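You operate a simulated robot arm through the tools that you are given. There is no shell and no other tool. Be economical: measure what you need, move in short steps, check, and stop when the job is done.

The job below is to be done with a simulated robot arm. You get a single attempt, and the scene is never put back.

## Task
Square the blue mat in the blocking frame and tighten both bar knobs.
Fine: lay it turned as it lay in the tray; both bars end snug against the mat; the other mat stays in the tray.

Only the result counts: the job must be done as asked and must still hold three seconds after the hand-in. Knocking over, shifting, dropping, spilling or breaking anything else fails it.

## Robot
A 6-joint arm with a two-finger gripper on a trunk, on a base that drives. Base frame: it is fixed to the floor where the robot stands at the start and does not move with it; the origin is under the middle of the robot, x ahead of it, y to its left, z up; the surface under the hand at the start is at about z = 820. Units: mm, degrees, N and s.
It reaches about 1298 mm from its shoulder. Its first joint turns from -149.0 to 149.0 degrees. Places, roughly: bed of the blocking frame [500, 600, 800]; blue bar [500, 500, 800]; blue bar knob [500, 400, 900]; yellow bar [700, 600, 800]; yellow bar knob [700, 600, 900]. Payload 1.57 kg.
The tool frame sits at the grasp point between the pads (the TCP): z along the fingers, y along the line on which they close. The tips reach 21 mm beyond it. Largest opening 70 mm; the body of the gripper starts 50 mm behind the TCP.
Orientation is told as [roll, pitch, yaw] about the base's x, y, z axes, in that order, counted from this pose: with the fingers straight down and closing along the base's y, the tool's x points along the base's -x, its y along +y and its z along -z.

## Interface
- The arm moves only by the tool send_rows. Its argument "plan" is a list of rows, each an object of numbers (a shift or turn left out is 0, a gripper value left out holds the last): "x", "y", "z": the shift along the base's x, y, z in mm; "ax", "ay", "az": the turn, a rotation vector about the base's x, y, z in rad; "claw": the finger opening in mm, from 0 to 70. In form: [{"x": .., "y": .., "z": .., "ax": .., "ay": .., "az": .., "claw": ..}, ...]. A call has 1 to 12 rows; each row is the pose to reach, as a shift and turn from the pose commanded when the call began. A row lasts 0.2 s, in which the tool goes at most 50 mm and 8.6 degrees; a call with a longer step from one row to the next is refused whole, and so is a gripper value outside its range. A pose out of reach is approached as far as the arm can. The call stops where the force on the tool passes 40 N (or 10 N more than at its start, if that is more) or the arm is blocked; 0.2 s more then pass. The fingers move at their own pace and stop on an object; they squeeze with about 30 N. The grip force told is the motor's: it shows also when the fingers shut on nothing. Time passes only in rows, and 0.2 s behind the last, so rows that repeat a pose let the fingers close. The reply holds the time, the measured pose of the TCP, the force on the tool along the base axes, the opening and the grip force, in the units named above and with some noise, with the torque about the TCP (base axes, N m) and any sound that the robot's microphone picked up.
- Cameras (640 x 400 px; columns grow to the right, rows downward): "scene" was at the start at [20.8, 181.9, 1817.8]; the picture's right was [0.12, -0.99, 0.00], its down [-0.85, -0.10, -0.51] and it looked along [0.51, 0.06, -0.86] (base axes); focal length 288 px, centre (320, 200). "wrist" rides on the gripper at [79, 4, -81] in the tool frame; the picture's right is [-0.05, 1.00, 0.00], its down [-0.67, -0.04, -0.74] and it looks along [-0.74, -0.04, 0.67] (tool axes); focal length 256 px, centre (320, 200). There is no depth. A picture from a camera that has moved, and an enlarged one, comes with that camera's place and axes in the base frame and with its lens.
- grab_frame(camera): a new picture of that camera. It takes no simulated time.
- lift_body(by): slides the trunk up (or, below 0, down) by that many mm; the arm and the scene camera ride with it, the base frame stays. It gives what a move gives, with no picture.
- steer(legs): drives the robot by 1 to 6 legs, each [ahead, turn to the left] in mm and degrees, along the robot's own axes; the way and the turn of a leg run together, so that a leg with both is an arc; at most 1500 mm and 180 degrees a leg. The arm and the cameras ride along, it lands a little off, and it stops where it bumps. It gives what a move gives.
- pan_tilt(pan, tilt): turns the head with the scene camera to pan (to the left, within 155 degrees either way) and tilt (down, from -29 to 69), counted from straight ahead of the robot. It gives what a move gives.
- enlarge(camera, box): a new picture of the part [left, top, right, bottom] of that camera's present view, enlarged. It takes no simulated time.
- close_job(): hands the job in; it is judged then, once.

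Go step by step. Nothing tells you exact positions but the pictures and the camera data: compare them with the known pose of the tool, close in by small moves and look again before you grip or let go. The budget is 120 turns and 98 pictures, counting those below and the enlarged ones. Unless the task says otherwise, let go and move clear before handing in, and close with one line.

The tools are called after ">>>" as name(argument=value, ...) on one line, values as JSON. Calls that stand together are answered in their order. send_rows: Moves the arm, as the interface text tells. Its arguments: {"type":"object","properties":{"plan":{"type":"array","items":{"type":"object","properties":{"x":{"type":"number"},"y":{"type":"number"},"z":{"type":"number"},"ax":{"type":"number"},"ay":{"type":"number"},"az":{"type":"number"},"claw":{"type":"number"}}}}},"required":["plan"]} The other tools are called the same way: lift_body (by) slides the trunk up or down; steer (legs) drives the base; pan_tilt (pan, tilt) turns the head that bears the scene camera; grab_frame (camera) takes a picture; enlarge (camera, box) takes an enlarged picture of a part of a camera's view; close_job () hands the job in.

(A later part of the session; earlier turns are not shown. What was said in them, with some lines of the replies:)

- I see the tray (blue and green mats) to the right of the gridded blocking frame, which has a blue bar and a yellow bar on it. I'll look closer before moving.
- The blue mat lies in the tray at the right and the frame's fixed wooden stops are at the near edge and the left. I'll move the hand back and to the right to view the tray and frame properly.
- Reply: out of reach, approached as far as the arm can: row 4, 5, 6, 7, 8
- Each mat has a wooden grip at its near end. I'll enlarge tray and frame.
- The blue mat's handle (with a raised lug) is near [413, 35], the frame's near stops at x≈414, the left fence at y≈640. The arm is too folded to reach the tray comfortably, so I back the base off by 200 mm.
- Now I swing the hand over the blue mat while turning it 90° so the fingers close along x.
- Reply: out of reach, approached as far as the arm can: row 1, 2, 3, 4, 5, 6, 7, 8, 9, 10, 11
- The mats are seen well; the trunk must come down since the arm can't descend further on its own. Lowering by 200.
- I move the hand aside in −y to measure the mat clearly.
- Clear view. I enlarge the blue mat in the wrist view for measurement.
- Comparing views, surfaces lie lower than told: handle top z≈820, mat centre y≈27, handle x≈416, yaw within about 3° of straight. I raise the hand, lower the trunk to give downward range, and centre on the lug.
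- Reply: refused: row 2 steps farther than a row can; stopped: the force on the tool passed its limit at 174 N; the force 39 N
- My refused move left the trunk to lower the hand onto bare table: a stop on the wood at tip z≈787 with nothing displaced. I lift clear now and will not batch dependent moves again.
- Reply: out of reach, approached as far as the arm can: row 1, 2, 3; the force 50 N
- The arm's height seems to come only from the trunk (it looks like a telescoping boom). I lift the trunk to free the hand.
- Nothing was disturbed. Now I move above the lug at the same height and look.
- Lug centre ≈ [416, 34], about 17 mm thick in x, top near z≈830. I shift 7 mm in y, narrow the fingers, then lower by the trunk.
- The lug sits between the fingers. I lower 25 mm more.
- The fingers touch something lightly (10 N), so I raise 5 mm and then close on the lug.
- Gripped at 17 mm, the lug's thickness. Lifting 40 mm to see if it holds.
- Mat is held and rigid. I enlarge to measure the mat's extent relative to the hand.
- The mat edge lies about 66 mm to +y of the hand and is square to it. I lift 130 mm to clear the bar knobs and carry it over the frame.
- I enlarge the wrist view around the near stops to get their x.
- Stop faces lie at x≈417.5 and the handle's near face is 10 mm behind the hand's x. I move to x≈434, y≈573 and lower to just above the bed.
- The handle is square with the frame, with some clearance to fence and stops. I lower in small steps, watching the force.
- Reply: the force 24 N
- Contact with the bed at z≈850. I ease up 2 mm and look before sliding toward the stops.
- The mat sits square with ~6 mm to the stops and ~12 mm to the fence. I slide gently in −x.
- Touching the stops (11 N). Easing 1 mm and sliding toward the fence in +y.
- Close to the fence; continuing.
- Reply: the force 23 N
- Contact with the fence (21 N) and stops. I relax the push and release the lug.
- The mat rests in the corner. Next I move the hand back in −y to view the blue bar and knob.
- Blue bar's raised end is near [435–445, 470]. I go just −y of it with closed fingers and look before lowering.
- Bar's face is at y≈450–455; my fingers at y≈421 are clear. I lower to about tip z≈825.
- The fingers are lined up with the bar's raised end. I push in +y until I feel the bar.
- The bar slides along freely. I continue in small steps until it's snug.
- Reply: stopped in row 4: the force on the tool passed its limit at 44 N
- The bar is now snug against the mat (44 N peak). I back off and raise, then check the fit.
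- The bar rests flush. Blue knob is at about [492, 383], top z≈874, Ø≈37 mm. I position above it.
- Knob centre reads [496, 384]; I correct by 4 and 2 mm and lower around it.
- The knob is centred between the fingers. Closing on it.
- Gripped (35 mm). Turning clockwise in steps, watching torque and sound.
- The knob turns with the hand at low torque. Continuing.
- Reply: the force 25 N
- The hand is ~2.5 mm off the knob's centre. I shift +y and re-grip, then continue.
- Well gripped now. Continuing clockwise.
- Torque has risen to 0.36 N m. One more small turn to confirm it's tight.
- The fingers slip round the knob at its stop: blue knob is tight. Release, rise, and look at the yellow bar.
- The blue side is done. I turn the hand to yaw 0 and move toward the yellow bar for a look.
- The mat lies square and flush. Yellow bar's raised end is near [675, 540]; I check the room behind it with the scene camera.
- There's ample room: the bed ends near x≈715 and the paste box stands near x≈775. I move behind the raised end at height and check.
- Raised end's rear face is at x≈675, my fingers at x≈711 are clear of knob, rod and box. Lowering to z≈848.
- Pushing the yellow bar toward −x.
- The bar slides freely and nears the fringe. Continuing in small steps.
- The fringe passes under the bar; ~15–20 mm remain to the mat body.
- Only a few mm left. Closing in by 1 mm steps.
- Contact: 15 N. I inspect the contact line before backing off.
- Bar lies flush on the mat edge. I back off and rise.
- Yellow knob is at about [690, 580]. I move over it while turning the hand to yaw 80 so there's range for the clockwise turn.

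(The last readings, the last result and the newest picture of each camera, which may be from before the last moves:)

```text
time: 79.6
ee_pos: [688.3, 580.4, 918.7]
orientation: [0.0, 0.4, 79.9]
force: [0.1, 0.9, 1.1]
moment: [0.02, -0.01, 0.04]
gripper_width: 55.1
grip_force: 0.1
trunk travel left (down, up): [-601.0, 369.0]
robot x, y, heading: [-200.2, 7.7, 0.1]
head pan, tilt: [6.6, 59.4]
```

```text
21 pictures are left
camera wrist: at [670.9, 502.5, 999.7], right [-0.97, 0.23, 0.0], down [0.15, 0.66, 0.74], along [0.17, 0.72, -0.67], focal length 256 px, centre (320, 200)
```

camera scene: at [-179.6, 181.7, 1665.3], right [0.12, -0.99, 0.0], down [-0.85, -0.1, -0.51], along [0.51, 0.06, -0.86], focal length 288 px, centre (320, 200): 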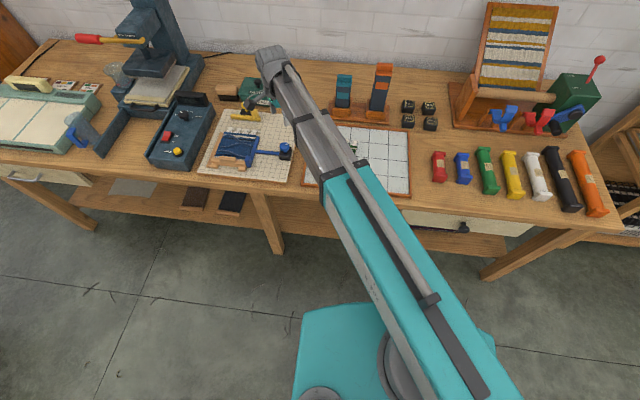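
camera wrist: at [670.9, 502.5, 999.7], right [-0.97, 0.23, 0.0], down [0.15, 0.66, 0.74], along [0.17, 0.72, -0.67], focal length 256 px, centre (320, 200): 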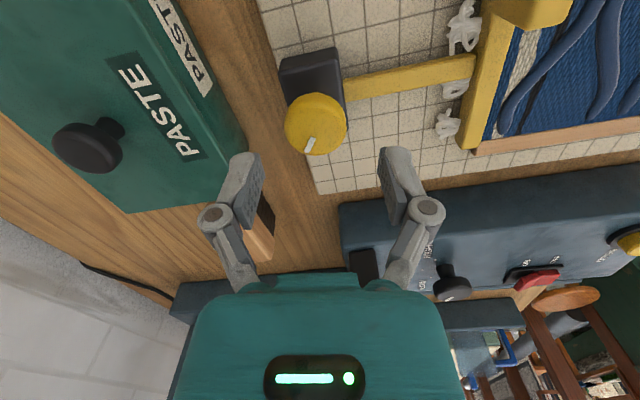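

Knob sits about 2 mm to +x of the hand's axis. I correct, narrow slightly and lower around it.

>>> send_rows(plan=[{"x": 2, "y": 1, "claw": 50}, {"x": 2, "y": 1, "claw": 50}])

>>> lift_body(by=-25)

>>> grab_frame(camera="wrist")

```text
time: 80.2
ee_pos: [691.2, 581.6, 919.2]
orientation: [-0.1, 0.5, 79.9]
force: [0.1, -0.1, -0.5]
moment: [-0.01, 0.0, 0.05]
gripper_width: 50.0
grip_force: 0.0
trunk travel left (down, up): [-601.0, 369.0]
robot x, y, heading: [-202.6, 5.7, 0.3]
head pan, tilt: [6.6, 59.4]
```

```text
time: 80.9
ee_pos: [690.6, 581.1, 894.7]
orientation: [-0.1, 0.5, 80.0]
force: [-0.8, 0.9, 0.4]
moment: [-0.02, 0.01, 0.01]
gripper_width: 50.0
grip_force: 0.1
trunk travel left (down, up): [-576.0, 394.0]
robot x, y, heading: [-199.8, 7.5, 0.2]
head pan, tilt: [6.6, 59.4]
```

```text
20 pictures are left
camera wrist: at [672.9, 503.6, 974.7], right [-0.97, 0.23, 0.0], down [0.15, 0.66, 0.74], along [0.17, 0.72, -0.67], focal length 256 px, centre (320, 200)
```

wrist: 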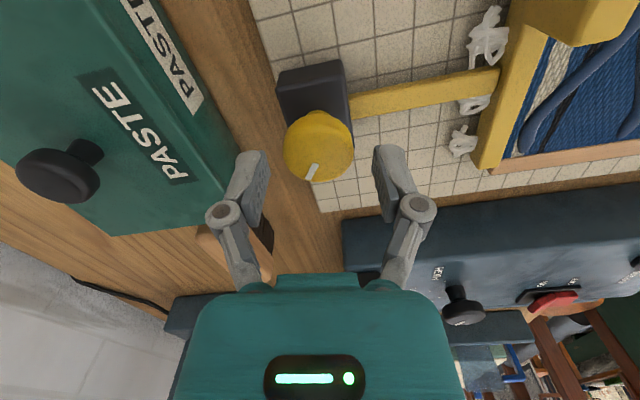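

Aligned within ~1 mm. Lowering 20 mm more and gripping.

>>> send_rows(plan=[{"y": 1}])

>>> lift_body(by=-19)

>>> send_rows(plan=[{"claw": 40}, {"claw": 30}, {"claw": 25}, {"claw": 25}, {"claw": 25}])

>>> grab_frame(camera="wrist")

```text
time: 81.3
ee_pos: [691.3, 582.9, 894.7]
orientation: [-0.1, 0.4, 80.0]
force: [0.0, 0.8, -0.5]
moment: [0.02, -0.04, -0.02]
gripper_width: 50.3
grip_force: 0.0
trunk travel left (down, up): [-576.0, 394.0]
robot x, y, heading: [-202.6, 1.4, 0.1]
head pan, tilt: [6.6, 59.4]
```

```text
time: 81.9
ee_pos: [691.7, 582.6, 874.6]
orientation: [-0.1, 0.6, 79.9]
force: [-0.8, -0.1, 0.5]
moment: [0.01, 0.0, 0.01]
gripper_width: 50.1
grip_force: 0.1
trunk travel left (down, up): [-557.0, 413.0]
robot x, y, heading: [-200.8, 3.9, 0.5]
head pan, tilt: [6.6, 59.4]
```

```text
time: 83.1
ee_pos: [692.5, 581.5, 875.9]
orientation: [-0.1, 0.5, 79.8]
force: [14.4, -1.1, 7.6]
moment: [-0.16, -0.23, 0.01]
gripper_width: 35.0
grip_force: 31.8
trunk travel left (down, up): [-557.0, 413.0]
robot x, y, heading: [-197.9, 5.1, 0.0]
head pan, tilt: [6.6, 59.4]
```

```text
19 pictures are left
camera wrist: at [674.0, 504.2, 955.6], right [-0.97, 0.23, 0.0], down [0.15, 0.66, 0.74], along [0.17, 0.72, -0.67], focal length 256 px, centre (320, 200)
```

wrist: 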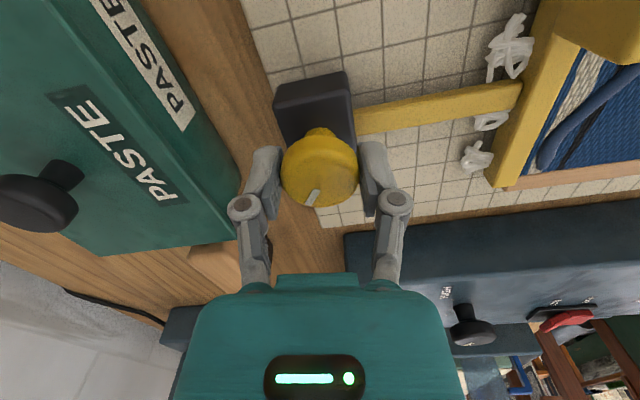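

Gripped at 35 mm. Turning clockwise with a small centring shift.

>>> send_rows(plan=[{"x": 1, "az": -0.14}, {"x": 1, "az": -0.28}, {"x": 1, "az": -0.42}, {"x": 1, "az": -0.56}])

```text
time: 84.1
ee_pos: [691.3, 581.6, 875.2]
orientation: [-0.1, 0.5, 47.7]
force: [6.9, -5.2, 3.0]
moment: [0.47, -0.71, 0.0]
gripper_width: 35.3
grip_force: 31.9
trunk travel left (down, up): [-557.0, 413.0]
robot x, y, heading: [-197.8, 5.7, -0.0]
head pan, tilt: [6.6, 59.4]
```

>>> send_rows(plan=[{"az": -0.14}, {"az": -0.28}, {"az": -0.42}, {"az": -0.56}])

>>> grab_frame(camera="wrist")

```text
time: 85.1
ee_pos: [692.7, 582.2, 875.7]
orientation: [0.0, 0.5, 15.6]
force: [3.5, -2.9, 0.6]
moment: [0.11, -0.62, 0.03]
gripper_width: 35.0
grip_force: 32.0
trunk travel left (down, up): [-557.0, 413.0]
robot x, y, heading: [-202.1, 7.7, -0.1]
head pan, tilt: [6.6, 59.4]
```

```text
18 pictures are left
camera wrist: at [614.9, 564.3, 955.6], right [-0.22, 0.98, 0.0], down [0.66, 0.15, 0.74], along [0.72, 0.16, -0.67], focal length 256 px, centre (320, 200)
```

wrist: 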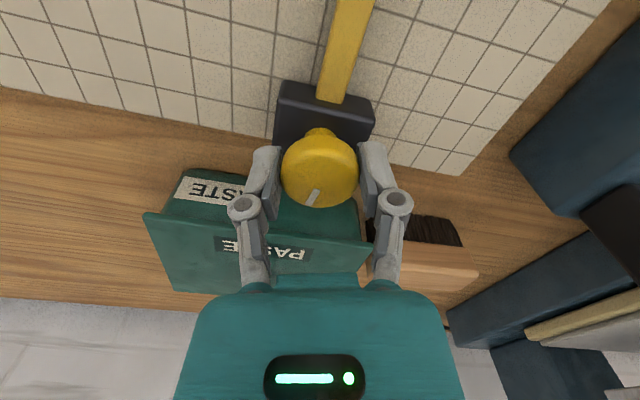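

Turning with the hand, well centred. Continuing clockwise.

>>> send_rows(plan=[{"az": -0.14}, {"az": -0.28}, {"az": -0.42}, {"az": -0.56}])

>>> send_rows(plan=[{"az": -0.14}, {"az": -0.28}, {"az": -0.42}, {"az": -0.5}])

>>> grab_frame(camera="wrist")

```text
time: 86.1
ee_pos: [691.0, 582.9, 875.2]
orientation: [-0.1, 0.6, -16.4]
force: [0.7, -2.1, -0.8]
moment: [-0.09, 0.02, 0.02]
gripper_width: 35.1
grip_force: 32.2
trunk travel left (down, up): [-557.0, 413.0]
robot x, y, heading: [-201.2, 5.4, 0.2]
head pan, tilt: [6.6, 59.4]
```

```text
time: 87.1
ee_pos: [692.1, 582.7, 874.9]
orientation: [-0.1, 0.5, -45.2]
force: [-0.8, -1.5, -2.0]
moment: [0.0, 0.05, 0.25]
gripper_width: 34.9
grip_force: 31.6
trunk travel left (down, up): [-557.0, 413.0]
robot x, y, heading: [-199.8, 6.6, 0.1]
head pan, tilt: [6.6, 59.4]
```

```text
17 pictures are left
camera wrist: at [639.5, 640.5, 955.5], right [0.74, 0.67, 0.0], down [0.45, -0.5, 0.74], along [0.49, -0.55, -0.67], focal length 256 px, centre (320, 200)
```

wrist: 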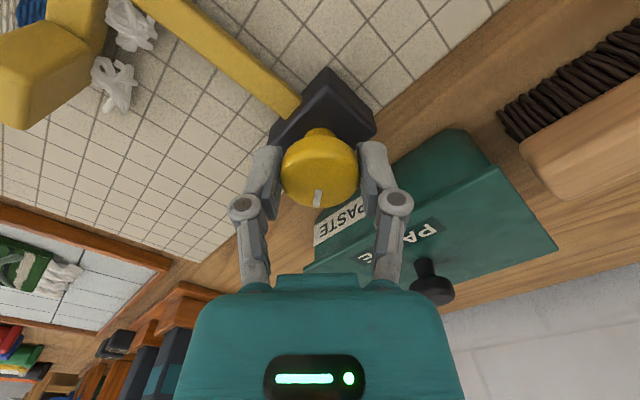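

Torque is at 0.25 N m and the fingers begin to slip. One more small turn to be sure.

>>> send_rows(plan=[{"az": -0.12}, {"az": -0.24}, {"az": -0.36}])

>>> grab_frame(camera="wrist")

```text
time: 87.9
ee_pos: [692.0, 583.9, 875.0]
orientation: [-0.1, 0.5, -65.8]
force: [0.7, -0.9, -1.9]
moment: [-0.07, 0.01, 0.41]
gripper_width: 35.1
grip_force: 31.6
trunk travel left (down, up): [-557.0, 413.0]
robot x, y, heading: [-198.3, 7.0, 0.0]
head pan, tilt: [6.6, 59.4]
```

```text
16 pictures are left
camera wrist: at [663.6, 655.4, 955.4], right [0.93, 0.36, 0.0], down [0.25, -0.63, 0.74], along [0.27, -0.69, -0.67], focal length 256 px, centre (320, 200)
```

wrist: 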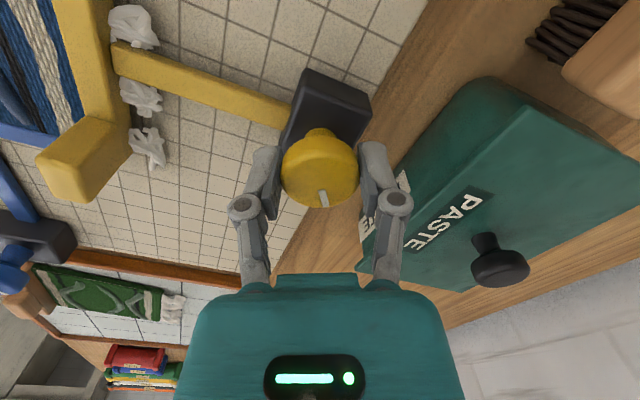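

>>> send_rows(plan=[{"az": -0.12}, {"az": -0.24}, {"az": -0.36}])

>>> enlarge(camera="wrist", box=[250, 90, 410, 240])

```text
time: 88.7
ee_pos: [692.9, 582.6, 876.8]
orientation: [-0.1, 0.4, -86.3]
force: [2.8, 1.1, -0.5]
moment: [0.03, 0.02, 0.51]
gripper_width: 35.2
grip_force: 32.3
trunk travel left (down, up): [-557.0, 413.0]
robot x, y, heading: [-202.9, 4.8, 0.3]
head pan, tilt: [6.6, 59.4]
```

```text
2.67 times, centred on (330, 165) of wrist
camera zoom: at [691.6, 660.7, 955.3], right [1.0, 0.01, 0.0], down [0.01, -0.67, 0.74], along [0.01, -0.74, -0.67], focal length 683 px, centre (293, 293)
```

zoom: 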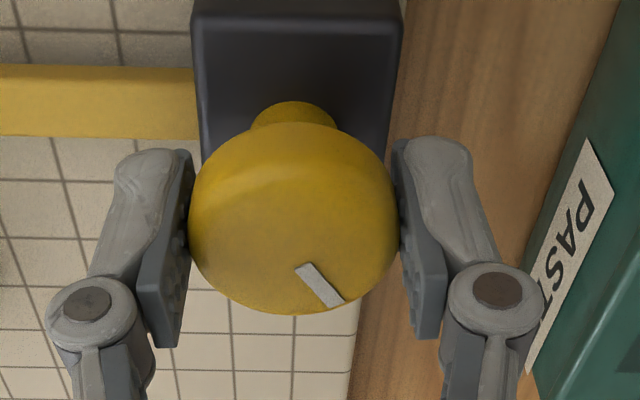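

The indicator slips round while torque is 0.5 N m: yellow knob is at its stop, with about the same turn (~100°) as the blue one. I release and rise.

>>> send_rows(plan=[{"claw": 42}, {"claw": 50}, {"claw": 50}])

>>> lift_body(by=150)

>>> send_rows(plan=[{"x": -20, "y": -30}, {"x": -40, "y": -60, "az": 0.1}, {"x": -60, "y": -100, "az": 0.2}, {"x": -80, "y": -140, "az": 0.3}, {"x": -100, "y": -180, "az": 0.4}, {"x": -120, "y": -220, "az": 0.5}, {"x": -140, "y": -260, "az": 0.5}, {"x": -160, "y": -300, "az": 0.5}, {"x": -180, "y": -340, "az": 0.5}, {"x": -200, "y": -380, "az": 0.5}])

>>> enlarge(camera="scene", box=[180, 50, 420, 200])

>>> grab_frame(camera="scene")

```text
time: 89.5
ee_pos: [691.7, 583.4, 875.5]
orientation: [-0.1, 0.5, -86.2]
force: [0.1, -0.3, -0.6]
moment: [0.0, -0.01, -0.03]
gripper_width: 49.9
grip_force: 0.0
trunk travel left (down, up): [-557.0, 413.0]
robot x, y, heading: [-202.9, 5.3, 0.2]
head pan, tilt: [6.6, 59.4]
```

```text
time: 91.3
ee_pos: [692.5, 583.1, 1026.7]
orientation: [-0.1, 0.5, -86.1]
force: [-0.3, -0.7, 0.1]
moment: [-0.04, -0.02, 0.01]
gripper_width: 50.1
grip_force: 0.0
trunk travel left (down, up): [-707.0, 263.0]
robot x, y, heading: [-200.2, 4.3, 0.0]
head pan, tilt: [6.6, 59.4]
```

```text
time: 93.5
ee_pos: [490.7, 202.0, 1025.4]
orientation: [-0.1, 0.4, -57.4]
force: [-0.4, -0.3, -0.4]
moment: [-0.03, 0.02, 0.03]
gripper_width: 50.1
grip_force: 0.0
trunk travel left (down, up): [-707.0, 263.0]
robot x, y, heading: [-202.8, 6.7, 0.1]
head pan, tilt: [6.6, 59.4]
```

```text
2.67 times, centred on (300, 125) of scene
camera zoom: at [-180.0, 181.5, 1674.4], right [0.12, -0.99, 0.0], down [-0.85, -0.1, -0.51], along [0.51, 0.06, -0.86], focal length 768 px, centre (373, 400)
```

zoom: 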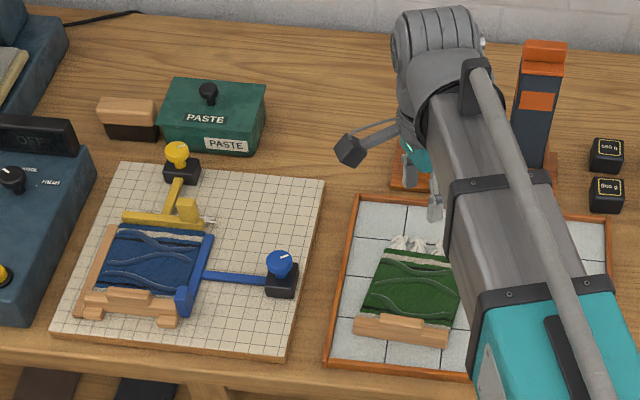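

```text
13 pictures are left
camera scene: at [-180.0, 181.5, 1674.4], right [0.12, -0.99, 0.0], down [-0.85, -0.1, -0.51], along [0.51, 0.06, -0.86], focal length 288 px, centre (320, 200)
```

scene: 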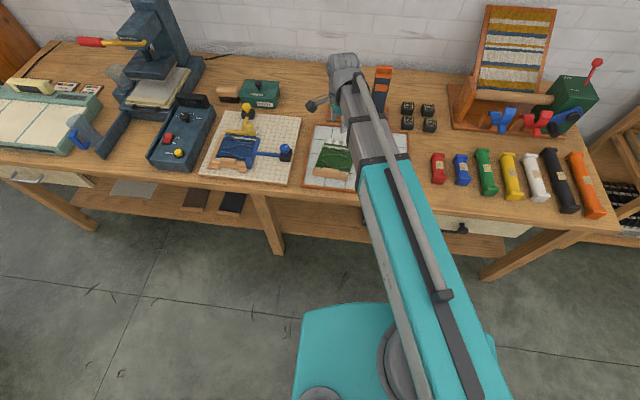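

Everything looks in place and nothing else moved. A close look at the fit before handing in.

>>> enlarge(camera="scene", box=[205, 120, 275, 175])

```text
7.27 times, centred on (240, 148) of scene
camera zoom: at [-180.0, 181.5, 1674.4], right [0.12, -0.99, 0.0], down [-0.85, -0.1, -0.51], along [0.51, 0.06, -0.86], focal length 2096 px, centre (902, 582)
```

zoom: 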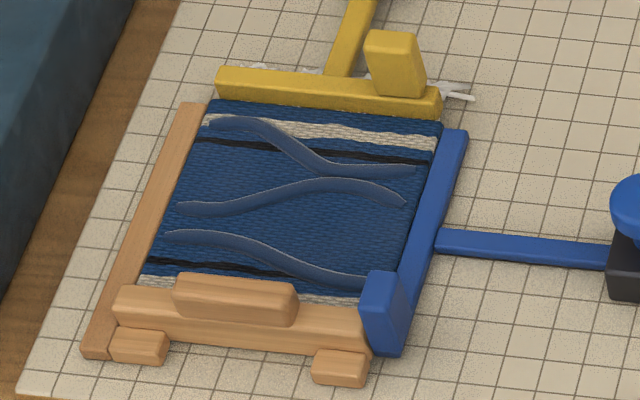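

The mat lies square against the fence and stops with its handle toward the near edge, both bars touch it, and the green mat is still in the tray. The hand is clear, so I'm handing in.

>>> close_job()

```text
The job is handed in.
```

The blue mat lies square against the frame's fence and stops, turned as it was in the tray. Both bars are snug against it and both knobs are turned to their stops. The green mat is still in the tray. Early on, the fingers pressed hard onto bare table once (174 N), and nothing looked displaced in the pictures afterwards.
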